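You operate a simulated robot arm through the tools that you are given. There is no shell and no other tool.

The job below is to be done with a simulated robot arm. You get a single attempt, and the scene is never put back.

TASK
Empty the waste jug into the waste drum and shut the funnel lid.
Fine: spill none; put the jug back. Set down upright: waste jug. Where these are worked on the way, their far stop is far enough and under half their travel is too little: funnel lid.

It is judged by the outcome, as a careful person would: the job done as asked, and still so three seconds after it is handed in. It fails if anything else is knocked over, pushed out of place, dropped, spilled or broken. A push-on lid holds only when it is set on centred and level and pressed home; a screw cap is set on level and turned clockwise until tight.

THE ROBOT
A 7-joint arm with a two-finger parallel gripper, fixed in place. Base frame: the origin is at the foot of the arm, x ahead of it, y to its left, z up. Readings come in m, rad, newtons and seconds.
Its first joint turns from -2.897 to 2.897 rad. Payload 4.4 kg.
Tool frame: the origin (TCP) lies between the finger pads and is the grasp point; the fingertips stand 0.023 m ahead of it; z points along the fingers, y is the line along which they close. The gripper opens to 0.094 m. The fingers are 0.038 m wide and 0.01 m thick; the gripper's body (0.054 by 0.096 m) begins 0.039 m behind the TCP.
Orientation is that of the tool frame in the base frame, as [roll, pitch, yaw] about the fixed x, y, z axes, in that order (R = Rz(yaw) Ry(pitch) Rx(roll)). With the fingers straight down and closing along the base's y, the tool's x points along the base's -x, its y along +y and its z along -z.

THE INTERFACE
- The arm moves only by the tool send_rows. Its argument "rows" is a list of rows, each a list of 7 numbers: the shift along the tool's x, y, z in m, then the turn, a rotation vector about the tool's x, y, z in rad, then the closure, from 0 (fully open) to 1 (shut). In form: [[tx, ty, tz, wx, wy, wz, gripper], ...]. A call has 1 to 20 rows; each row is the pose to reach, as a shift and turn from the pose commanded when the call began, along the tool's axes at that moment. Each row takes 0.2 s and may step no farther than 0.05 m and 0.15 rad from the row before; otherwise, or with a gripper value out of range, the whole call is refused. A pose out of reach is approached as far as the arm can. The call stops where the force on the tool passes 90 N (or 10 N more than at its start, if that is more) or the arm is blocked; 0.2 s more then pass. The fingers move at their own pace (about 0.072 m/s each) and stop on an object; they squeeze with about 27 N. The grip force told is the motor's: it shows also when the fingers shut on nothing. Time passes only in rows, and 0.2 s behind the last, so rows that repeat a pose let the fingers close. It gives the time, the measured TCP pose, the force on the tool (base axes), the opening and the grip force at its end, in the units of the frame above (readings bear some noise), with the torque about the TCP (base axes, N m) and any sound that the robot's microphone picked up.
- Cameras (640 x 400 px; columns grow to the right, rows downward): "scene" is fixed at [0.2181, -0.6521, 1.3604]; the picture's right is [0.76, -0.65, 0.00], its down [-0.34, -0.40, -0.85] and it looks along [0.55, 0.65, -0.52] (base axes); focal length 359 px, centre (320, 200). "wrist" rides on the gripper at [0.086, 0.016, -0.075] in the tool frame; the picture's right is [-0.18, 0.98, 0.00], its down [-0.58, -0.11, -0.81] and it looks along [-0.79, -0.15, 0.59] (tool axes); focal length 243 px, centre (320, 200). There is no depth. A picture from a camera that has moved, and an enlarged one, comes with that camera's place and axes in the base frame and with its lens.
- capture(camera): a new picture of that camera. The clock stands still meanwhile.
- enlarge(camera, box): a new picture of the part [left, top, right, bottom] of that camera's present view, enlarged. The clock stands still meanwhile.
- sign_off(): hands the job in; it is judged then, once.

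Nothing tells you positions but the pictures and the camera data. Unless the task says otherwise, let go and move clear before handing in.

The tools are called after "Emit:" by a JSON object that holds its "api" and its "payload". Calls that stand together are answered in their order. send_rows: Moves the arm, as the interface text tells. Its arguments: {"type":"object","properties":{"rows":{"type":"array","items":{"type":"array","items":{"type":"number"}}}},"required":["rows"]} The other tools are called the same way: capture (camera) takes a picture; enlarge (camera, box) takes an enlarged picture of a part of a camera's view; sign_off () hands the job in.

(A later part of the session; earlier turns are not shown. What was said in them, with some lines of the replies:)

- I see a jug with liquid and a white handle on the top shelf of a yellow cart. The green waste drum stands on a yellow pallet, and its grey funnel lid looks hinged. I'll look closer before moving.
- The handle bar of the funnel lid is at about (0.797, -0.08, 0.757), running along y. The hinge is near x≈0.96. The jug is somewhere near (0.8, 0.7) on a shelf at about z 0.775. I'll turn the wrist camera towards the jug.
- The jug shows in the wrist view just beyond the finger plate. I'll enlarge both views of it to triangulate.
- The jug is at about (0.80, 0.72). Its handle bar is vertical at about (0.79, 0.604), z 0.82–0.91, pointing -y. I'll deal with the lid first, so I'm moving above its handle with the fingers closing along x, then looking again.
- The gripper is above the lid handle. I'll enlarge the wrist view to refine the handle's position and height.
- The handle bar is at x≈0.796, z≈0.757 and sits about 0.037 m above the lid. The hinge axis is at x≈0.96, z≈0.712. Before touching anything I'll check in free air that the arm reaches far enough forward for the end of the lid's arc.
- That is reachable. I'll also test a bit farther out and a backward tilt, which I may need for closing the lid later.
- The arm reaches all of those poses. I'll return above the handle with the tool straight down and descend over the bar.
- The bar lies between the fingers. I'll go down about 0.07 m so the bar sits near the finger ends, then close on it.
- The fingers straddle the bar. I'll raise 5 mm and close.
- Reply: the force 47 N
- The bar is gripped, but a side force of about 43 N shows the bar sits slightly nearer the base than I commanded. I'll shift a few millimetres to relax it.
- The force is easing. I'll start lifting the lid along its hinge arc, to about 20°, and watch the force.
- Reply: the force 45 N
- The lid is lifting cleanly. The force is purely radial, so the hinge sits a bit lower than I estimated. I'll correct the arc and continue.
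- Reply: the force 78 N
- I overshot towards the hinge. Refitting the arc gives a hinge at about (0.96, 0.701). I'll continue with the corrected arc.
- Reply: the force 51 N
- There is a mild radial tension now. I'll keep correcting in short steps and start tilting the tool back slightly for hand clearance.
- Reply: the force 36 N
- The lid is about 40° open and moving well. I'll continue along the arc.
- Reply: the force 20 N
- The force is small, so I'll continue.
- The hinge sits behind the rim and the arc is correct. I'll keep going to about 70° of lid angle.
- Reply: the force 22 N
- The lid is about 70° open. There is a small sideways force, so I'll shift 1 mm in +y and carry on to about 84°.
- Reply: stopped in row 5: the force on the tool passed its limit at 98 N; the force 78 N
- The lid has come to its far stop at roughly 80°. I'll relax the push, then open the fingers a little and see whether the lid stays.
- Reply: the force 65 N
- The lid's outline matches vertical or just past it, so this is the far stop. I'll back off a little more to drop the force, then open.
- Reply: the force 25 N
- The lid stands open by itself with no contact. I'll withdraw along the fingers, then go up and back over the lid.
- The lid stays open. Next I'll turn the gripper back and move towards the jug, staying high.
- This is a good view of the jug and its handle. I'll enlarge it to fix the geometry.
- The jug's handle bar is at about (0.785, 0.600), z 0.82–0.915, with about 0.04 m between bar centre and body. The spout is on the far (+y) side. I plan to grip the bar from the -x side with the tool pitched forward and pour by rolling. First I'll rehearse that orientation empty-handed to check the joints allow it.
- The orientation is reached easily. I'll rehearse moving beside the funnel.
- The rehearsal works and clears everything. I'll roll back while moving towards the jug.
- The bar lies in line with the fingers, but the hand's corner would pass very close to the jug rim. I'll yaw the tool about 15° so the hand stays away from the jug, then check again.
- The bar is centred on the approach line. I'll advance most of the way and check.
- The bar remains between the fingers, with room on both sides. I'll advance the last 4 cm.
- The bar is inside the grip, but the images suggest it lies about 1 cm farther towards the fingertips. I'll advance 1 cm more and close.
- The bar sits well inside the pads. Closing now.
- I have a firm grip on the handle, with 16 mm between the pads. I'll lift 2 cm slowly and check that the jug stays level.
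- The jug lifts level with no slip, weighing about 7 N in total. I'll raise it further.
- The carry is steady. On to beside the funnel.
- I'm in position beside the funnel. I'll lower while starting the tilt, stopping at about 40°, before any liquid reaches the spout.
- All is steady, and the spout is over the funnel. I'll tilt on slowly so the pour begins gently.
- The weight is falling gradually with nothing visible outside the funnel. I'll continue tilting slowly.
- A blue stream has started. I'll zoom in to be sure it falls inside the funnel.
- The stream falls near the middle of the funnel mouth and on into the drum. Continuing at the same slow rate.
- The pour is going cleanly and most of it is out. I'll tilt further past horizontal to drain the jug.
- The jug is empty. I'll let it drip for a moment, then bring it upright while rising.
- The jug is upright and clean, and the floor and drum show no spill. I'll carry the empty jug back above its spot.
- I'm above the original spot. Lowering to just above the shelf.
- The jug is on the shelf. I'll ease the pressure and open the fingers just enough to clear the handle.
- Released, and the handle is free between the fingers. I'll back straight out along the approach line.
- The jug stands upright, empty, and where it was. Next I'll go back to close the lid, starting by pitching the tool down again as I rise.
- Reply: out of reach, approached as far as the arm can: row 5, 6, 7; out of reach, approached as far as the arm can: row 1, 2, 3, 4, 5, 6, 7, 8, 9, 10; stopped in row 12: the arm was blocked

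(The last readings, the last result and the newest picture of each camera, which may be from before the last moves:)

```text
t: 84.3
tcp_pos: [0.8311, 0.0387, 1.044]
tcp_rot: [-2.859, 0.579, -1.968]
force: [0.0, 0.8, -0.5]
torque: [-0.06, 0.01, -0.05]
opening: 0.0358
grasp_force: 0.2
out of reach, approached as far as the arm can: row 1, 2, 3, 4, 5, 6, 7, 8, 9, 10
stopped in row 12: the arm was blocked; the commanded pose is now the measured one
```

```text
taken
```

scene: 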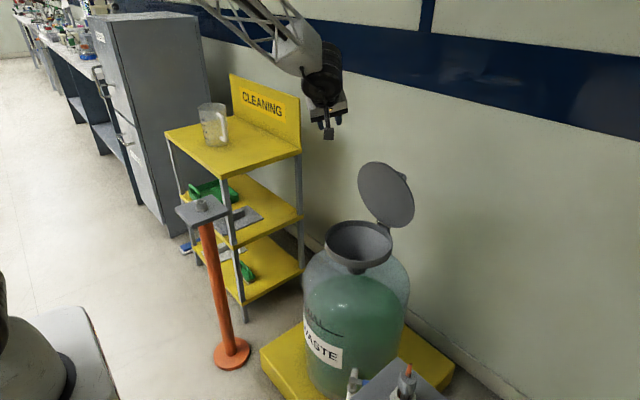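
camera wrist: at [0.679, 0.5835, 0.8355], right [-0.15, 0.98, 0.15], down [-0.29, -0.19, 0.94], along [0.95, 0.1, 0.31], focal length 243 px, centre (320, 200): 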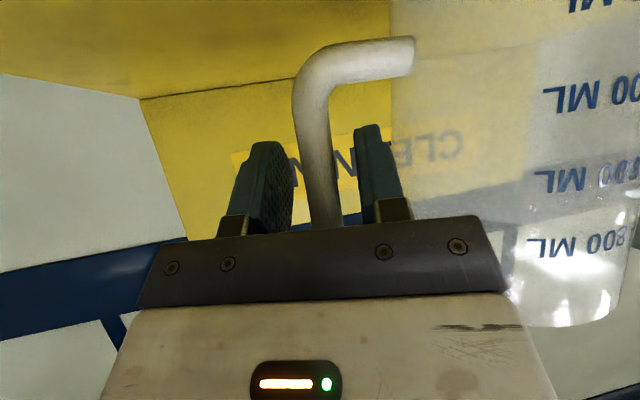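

That rise was partly out of reach at z≈1.08, so the arm stopped short and is now at an odd tilt, but nothing was touched. I'll reorient to straight down at a lower, known-good spot above the funnel.

Emit:
{"api": "send_rows", "payload": {"rows": [[0.0195, 0.0003, -0.0042, -0.0644, 0.0857, -0.0776, 0.62], [0.039, 0.0006, -0.0085, -0.1287, 0.1714, -0.1552, 0.62], [0.0585, 0.0009, -0.0127, -0.1931, 0.2571, -0.2328, 0.62], [0.078, 0.0012, -0.0169, -0.2575, 0.3428, -0.3103, 0.62], [0.0975, 0.0015, -0.0212, -0.3218, 0.4285, -0.3879, 0.62], [0.117, 0.0018, -0.0254, -0.3862, 0.5142, -0.4655, 0.62]]}}

Emit:
{"api": "capture", "payload": {"camera": "scene"}}

```text
t: 85.7
tcp_pos: [0.7785, -0.0605, 1.0013]
tcp_rot: [3.142, -0.002, -1.571]
force: [-0.5, 0.5, -0.8]
torque: [0.03, 0.01, 0.01]
opening: 0.0358
grasp_force: 0.0
```

```text
taken
```

scene: 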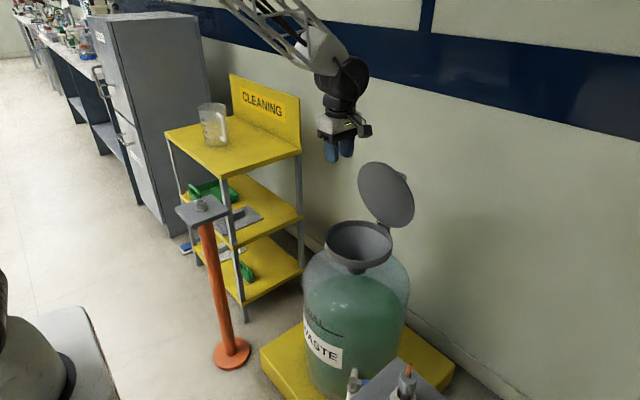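

Reoriented. I'll go over the top of the lid to the pose I withdrew from.

Emit:
{"api": "send_rows", "payload": {"rows": [[0.0028, -0.0355, 0.0, -0.058, 0, 0, 0.62], [0.0056, -0.071, 0.002, -0.116, 0, 0, 0.62], [0.0084, -0.1065, 0.006, -0.174, 0, 0, 0.62], [0.0111, -0.142, 0.012, -0.231, 0, 0, 0.62], [0.0139, -0.1775, 0.018, -0.289, 0, 0, 0.62], [0.0167, -0.213, 0.025, -0.347, 0, 0, 0.62], [0.0195, -0.2485, 0.0313, -0.405, 0, 0, 0.62]]}}

Emit:
{"api": "capture", "payload": {"camera": "wrist"}}

```text
t: 87.3
tcp_pos: [1.0268, -0.0801, 0.9691]
tcp_rot: [2.738, -0.001, -1.57]
force: [0.1, 0.4, 1.4]
torque: [0.02, -0.04, 0.01]
opening: 0.0357
grasp_force: 0.0
```

```text
taken
camera wrist: at [1.0435, -0.1675, 1.0443], right [-0.9, 0.18, 0.39], down [0.42, 0.58, 0.7], along [-0.1, 0.79, -0.6], focal length 243 px, centre (320, 200)
```

wrist: 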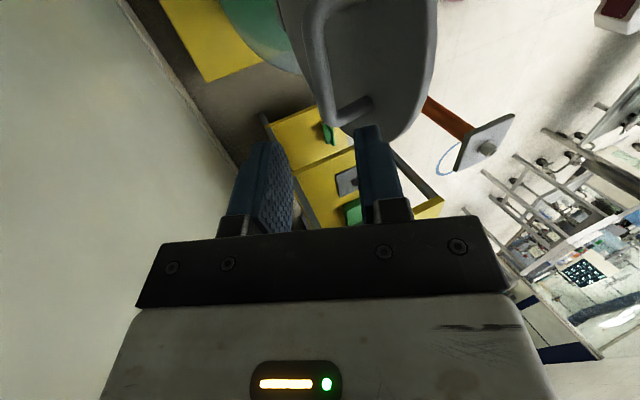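

The handle bar is in line with the fingers again. Inserting over the bar.

Emit:
{"api": "send_rows", "payload": {"rows": [[0, 0, 0.03, 0, 0, 0, 0.62], [0, 0, 0.06, 0, 0, 0, 0.62], [0, 0, 0.08, 0, 0, 0, 0.62], [0, 0, 0.09, 0, 0, 0, 0.62]]}}

Emit:
{"api": "enlarge", "payload": {"camera": "wrist", "box": [160, 0, 480, 250]}}

```text
t: 88.3
tcp_pos: [0.9937, -0.0818, 0.8854]
tcp_rot: [2.741, -0.001, -1.571]
force: [0.7, -0.7, -0.4]
torque: [-0.01, 0.03, 0.01]
opening: 0.0359
grasp_force: 0.1
```

```text
1.60 times, centred on (320, 125) of wrist
camera zoom: at [1.0087, -0.1678, 0.9606], right [-0.9, 0.18, 0.39], down [0.42, 0.58, 0.7], along [-0.1, 0.79, -0.6], focal length 388 px, centre (320, 320)
```

zoom: 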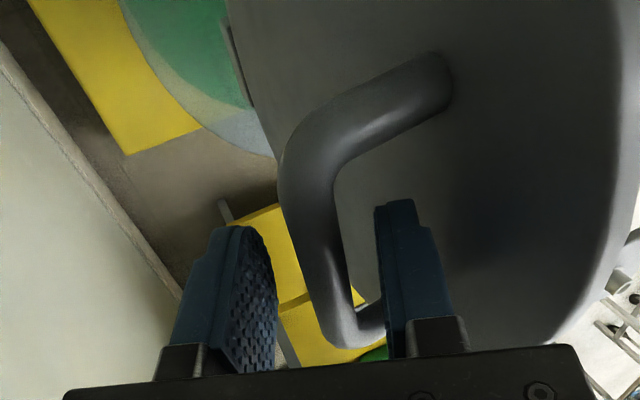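

The bar is centred between the fingers. Closing on it.

Emit:
{"api": "send_rows", "payload": {"rows": [[0, 0, 0, 0, 0, 0, 0.8], [0, 0, 0, 0, 0, 0, 1], [0, 0, 0, 0, 0, 0, 1], [0, 0, 0, 0, 0, 0, 1]]}}

```text
t: 89.3
tcp_pos: [0.9928, -0.0806, 0.8867]
tcp_rot: [2.738, 0.0, -1.571]
force: [-22.5, 0.6, 11.6]
torque: [0.05, 0.23, 0.0]
opening: 0.0133
grasp_force: 44.7
```

Gripped again. I'll retrace the arc downward.

Emit:
{"api": "send_rows", "payload": {"rows": [[0, 0.005, 0.0021, 0.024, 0, 0, 1], [0, 0.014, 0.005, 0.034, 0, 0, 1], [0, 0.0229, 0.0083, 0.044, 0, 0, 1], [0, 0.0315, 0.0121, 0.054, 0, 0, 1]]}}

```text
t: 90.3
tcp_pos: [0.9588, -0.0809, 0.8876]
tcp_rot: [2.795, 0.0, -1.572]
force: [0.1, -19.5, 20.4]
torque: [-0.26, 0.03, 0.22]
opening: 0.0131
grasp_force: 45.3
```

Emit:
{"api": "send_rows", "payload": {"rows": [[0.0008, 0.0092, 0.0031, 0.02, 0, 0, 1], [0.0008, 0.0178, 0.0072, 0.04, 0, 0, 1], [0.0008, 0.0263, 0.0119, 0.065, 0, 0, 1], [0.0008, 0.0346, 0.017, 0.09, 0, 0, 1], [0.0008, 0.0425, 0.0225, 0.115, 0, 0, 1]]}}

```text
t: 91.5
tcp_pos: [0.9113, -0.0814, 0.88]
tcp_rot: [2.906, 0.001, -1.571]
force: [-3.4, 14.2, 8.7]
torque: [0.27, 0.01, -0.14]
opening: 0.0131
grasp_force: 44.7
```

Emit:
{"api": "send_rows", "payload": {"rows": [[0, 0.0069, 0.0045, 0.025, 0, 0, 1], [0, 0.0137, 0.0088, 0.05, 0, 0, 1], [0, 0.0202, 0.0135, 0.075, 0, 0, 1], [0, 0.0266, 0.0185, 0.1, 0, 0, 1]]}}

```text
t: 92.5
tcp_pos: [0.8808, -0.081, 0.8682]
tcp_rot: [3.007, 0.0, -1.57]
force: [3.8, 25.9, -7.1]
torque: [0.09, -0.1, 0.02]
opening: 0.0134
grasp_force: 45.3
```

Emit:
{"api": "send_rows", "payload": {"rows": [[-0.001, 0.0066, 0.0049, 0.025, 0, 0, 1], [-0.001, 0.0131, 0.0098, 0.05, 0, 0, 1], [-0.001, 0.0193, 0.0149, 0.075, 0, 0, 1], [-0.001, 0.0249, 0.0206, 0.105, 0, 0, 1]]}}

Emit:
{"api": "enlarge", "payload": {"camera": "scene", "box": [300, 130, 460, 280]}}

```text
t: 93.5
tcp_pos: [0.8532, -0.0814, 0.8514]
tcp_rot: [3.112, 0.0, -1.572]
force: [10.9, 8.8, -13.8]
torque: [-0.21, -0.17, 0.08]
opening: 0.0136
grasp_force: 45.0
```

```text
2.67 times, centred on (380, 205) of scene
camera zoom: at [0.2181, -0.6521, 1.3604], right [0.76, -0.65, 0.0], down [-0.34, -0.4, -0.85], along [0.55, 0.65, -0.52], focal length 958 px, centre (160, 187)
```

zoom: 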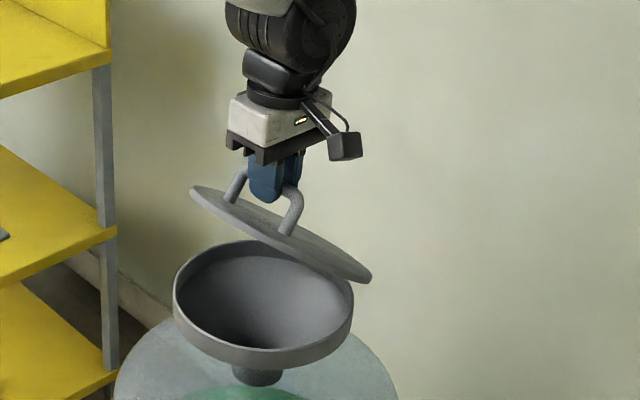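

The lid is following smoothly. I'll continue closing.

Emit:
{"api": "send_rows", "payload": {"rows": [[0, 0.007, 0.0068, 0.015, 0, 0, 1], [0, 0.0137, 0.0131, 0.03, 0, 0, 1], [0, 0.0202, 0.0198, 0.03, 0, 0, 1], [0, 0.0262, 0.0269, 0.03, 0, 0, 1], [0, 0.032, 0.0343, 0.03, 0, 0, 1]]}}

```text
t: 94.7
tcp_pos: [0.8194, -0.0816, 0.8172]
tcp_rot: [3.141, 0.0, -1.569]
force: [-5.0, -10.5, 3.8]
torque: [-0.09, -0.01, 0.07]
opening: 0.0132
grasp_force: 44.7
```

Emit:
{"api": "send_rows", "payload": {"rows": [[0, 0.0055, 0.0074, 0, 0, 0, 1], [0, 0.0106, 0.0152, 0, 0, 0, 1], [0, 0.0153, 0.0232, 0, 0, 0, 1], [0, 0.0196, 0.0314, 0, 0, 0, 1], [0, 0.0235, 0.0399, 0, 0, 0, 1]]}}

Emit:
{"api": "enlarge", "payload": {"camera": "scene", "box": [300, 150, 460, 300]}}

```text
t: 95.9
tcp_pos: [0.7986, -0.0808, 0.7791]
tcp_rot: [-3.14, 0.0, -1.571]
force: [22.0, -13.3, -9.3]
torque: [-0.1, -0.22, 0.0]
opening: 0.0131
grasp_force: 44.6
```

```text
2.67 times, centred on (380, 225) of scene
camera zoom: at [0.2181, -0.6521, 1.3604], right [0.76, -0.65, 0.0], down [-0.34, -0.4, -0.85], along [0.55, 0.65, -0.52], focal length 958 px, centre (160, 133)
```

zoom: 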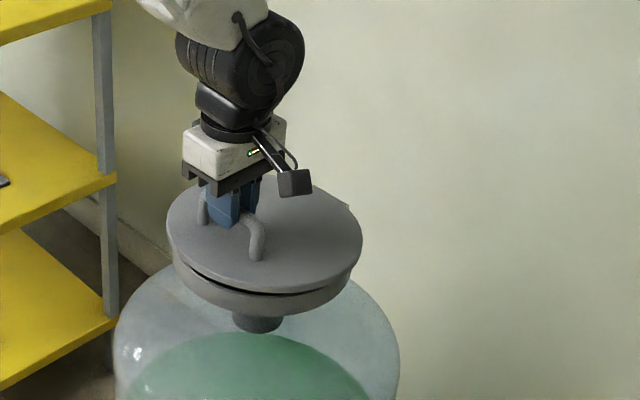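

Only a thin gap is left. Lowering the last bit gently until it seats.

Emit:
{"api": "send_rows", "payload": {"rows": [[0, 0.0005, 0.003, 0, 0, 0, 1], [0, 0.0012, 0.006, 0, 0, 0, 1]]}}

Emit:
{"api": "send_rows", "payload": {"rows": [[0, 0.0003, 0.0015, 0, 0, 0, 1], [0, 0.0006, 0.003, 0, 0, 0, 1]]}}

Emit:
{"api": "enlarge", "payload": {"camera": "scene", "box": [300, 150, 460, 300]}}

```text
t: 96.5
tcp_pos: [0.7966, -0.0814, 0.7737]
tcp_rot: [-3.141, 0.001, -1.571]
force: [17.0, 1.2, -6.3]
torque: [0.07, -0.27, -0.01]
opening: 0.0133
grasp_force: 45.3
```

```text
t: 97.1
tcp_pos: [0.7951, -0.0803, 0.7695]
tcp_rot: [-3.141, 0.0, -1.572]
force: [18.3, 4.1, -5.7]
torque: [0.06, -0.23, 0.01]
opening: 0.0133
grasp_force: 45.0
```

```text
2.67 times, centred on (380, 225) of scene
camera zoom: at [0.2181, -0.6521, 1.3604], right [0.76, -0.65, 0.0], down [-0.34, -0.4, -0.85], along [0.55, 0.65, -0.52], focal length 958 px, centre (160, 133)
```

zoom: 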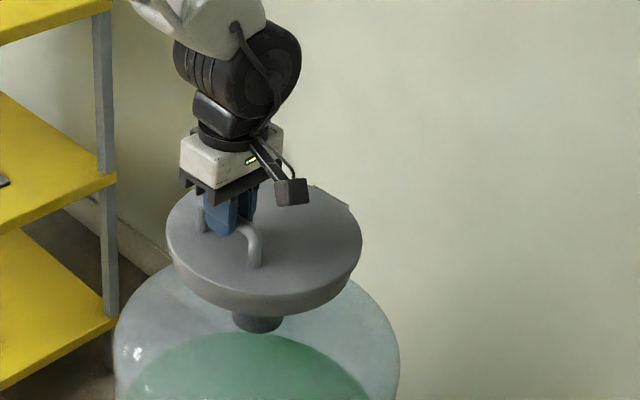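

Emit:
{"api": "send_rows", "payload": {"rows": [[0, 0.0, 0.0015, 0, 0, 0, 1], [0, 0.0, 0.003, 0, 0, 0, 1]]}}

```text
t: 97.7
tcp_pos: [0.7948, -0.0808, 0.7686]
tcp_rot: [3.14, 0.0, -1.571]
force: [-31.7, 2.7, 38.9]
torque: [-0.04, 0.37, 0.05]
opening: 0.0132
grasp_force: 45.2
```

The lid is seated, with a firm upward reaction. I'll relax, open and rise away.

Emit:
{"api": "send_rows", "payload": {"rows": [[0, 0.001, -0.001, 0, 0, 0, 1], [0, 0.001, -0.001, 0, 0, 0, 0.7], [0, 0.001, -0.001, 0, 0, 0, 0.5], [0, 0.001, -0.001, 0, 0, 0, 0.5]]}}

Emit:
{"api": "send_rows", "payload": {"rows": [[0, 0, -0.02, 0, 0, 0, 0.5], [0, 0, -0.06, 0, 0, 0, 0.5], [0, 0, -0.1, 0, 0, 0, 0.5], [0, 0, -0.14, 0, 0, 0, 0.5], [0, 0, -0.18, 0, 0, 0, 0.5]]}}

Emit:
{"api": "capture", "payload": {"camera": "scene"}}

Emit:
{"api": "enlarge", "payload": {"camera": "scene", "box": [300, 190, 420, 265]}}

```text
t: 98.7
tcp_pos: [0.7943, -0.0804, 0.7677]
tcp_rot: [-3.141, 0.0, -1.57]
force: [0.5, -0.6, 0.4]
torque: [-0.03, 0.02, -0.01]
opening: 0.047
grasp_force: 0.0
```

```text
t: 99.9
tcp_pos: [0.7915, -0.0791, 0.9452]
tcp_rot: [-3.141, 0.0, -1.572]
force: [-0.5, 0.9, -1.0]
torque: [-0.01, -0.06, -0.02]
opening: 0.0472
grasp_force: 0.0
```

```text
taken
```

scene: 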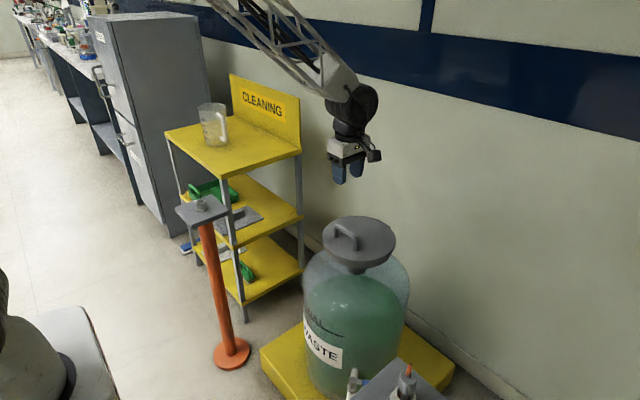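

```text
5.33 times, centred on (360, 228) of scene
camera zoom: at [0.2181, -0.6521, 1.3604], right [0.76, -0.65, 0.0], down [-0.34, -0.4, -0.85], along [0.55, 0.65, -0.52], focal length 1917 px, centre (107, 53)
```

zoom: 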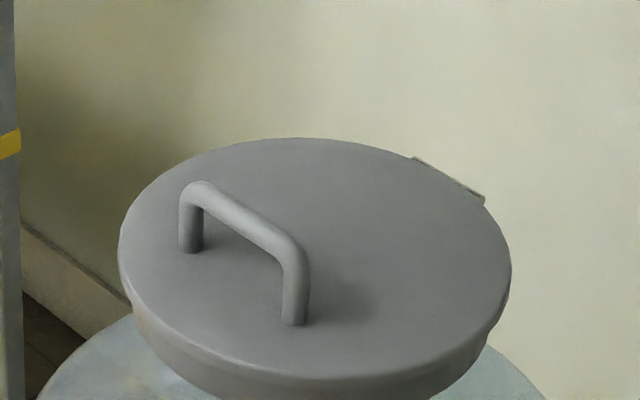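

The lid is shut exactly as it was at the start. One last look at the jug before handing in.

Emit:
{"api": "enlarge", "payload": {"camera": "scene", "box": [180, 85, 260, 155]}}

Emit:
{"api": "enlarge", "payload": {"camera": "scene", "box": [240, 250, 480, 400]}}

```text
5.71 times, centred on (220, 120) of scene
camera zoom: at [0.2181, -0.6521, 1.3604], right [0.76, -0.65, 0.0], down [-0.34, -0.4, -0.85], along [0.55, 0.65, -0.52], focal length 2054 px, centre (891, 657)
```

zoom: 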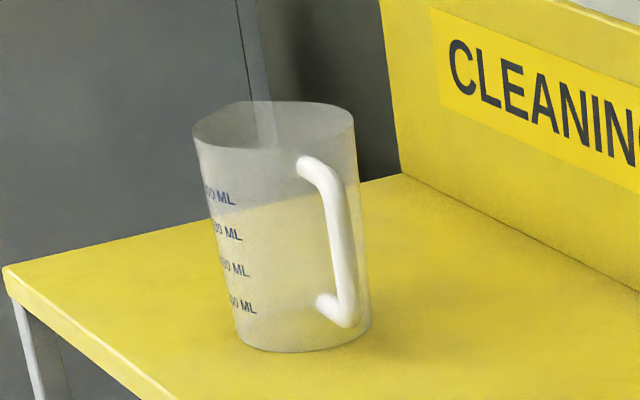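

```text
2.67 times, centred on (360, 325) of scene
camera zoom: at [0.2181, -0.6521, 1.3604], right [0.76, -0.65, 0.0], down [-0.34, -0.4, -0.85], along [0.55, 0.65, -0.52], focal length 958 px, centre (213, -133)
```

zoom: 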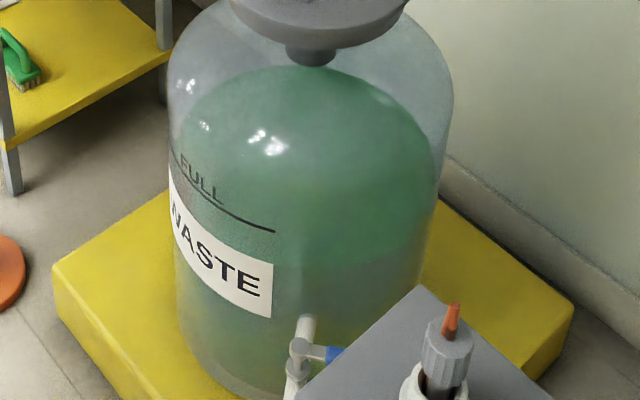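

The jug is empty, upright and back within a few millimetres of its original spot. The drum is still below its FULL line, the funnel lid is shut, no spill is visible, and the arm is clear. Handing in.

Emit:
{"api": "sign_off", "payload": {}}

```text
The job is handed in.
```

The waste jug is empty, its contents are in the drum, the funnel lid is shut, and the job is handed in.

- **Pour:** the stream fell near the middle of the funnel, and I saw no spill on the drum, shelf or floor. The drum is still below its FULL line.
- **Jug:** it stands upright on the top shelf of the cart, within a few millimetres of where it started.
- **Lid:** I opened it to its far stop for the pour. Afterwards I closed it until it seated firmly, and it looks the same as it did at the start.
- **Arm:** on the way back to the lid, one move asked for a height the arm couldn't reach, so it stopped at an odd tilt. The force reading and picture there showed no contact. I turned it straight again before going on. It is now clear of everything, with the gripper open above the lid.
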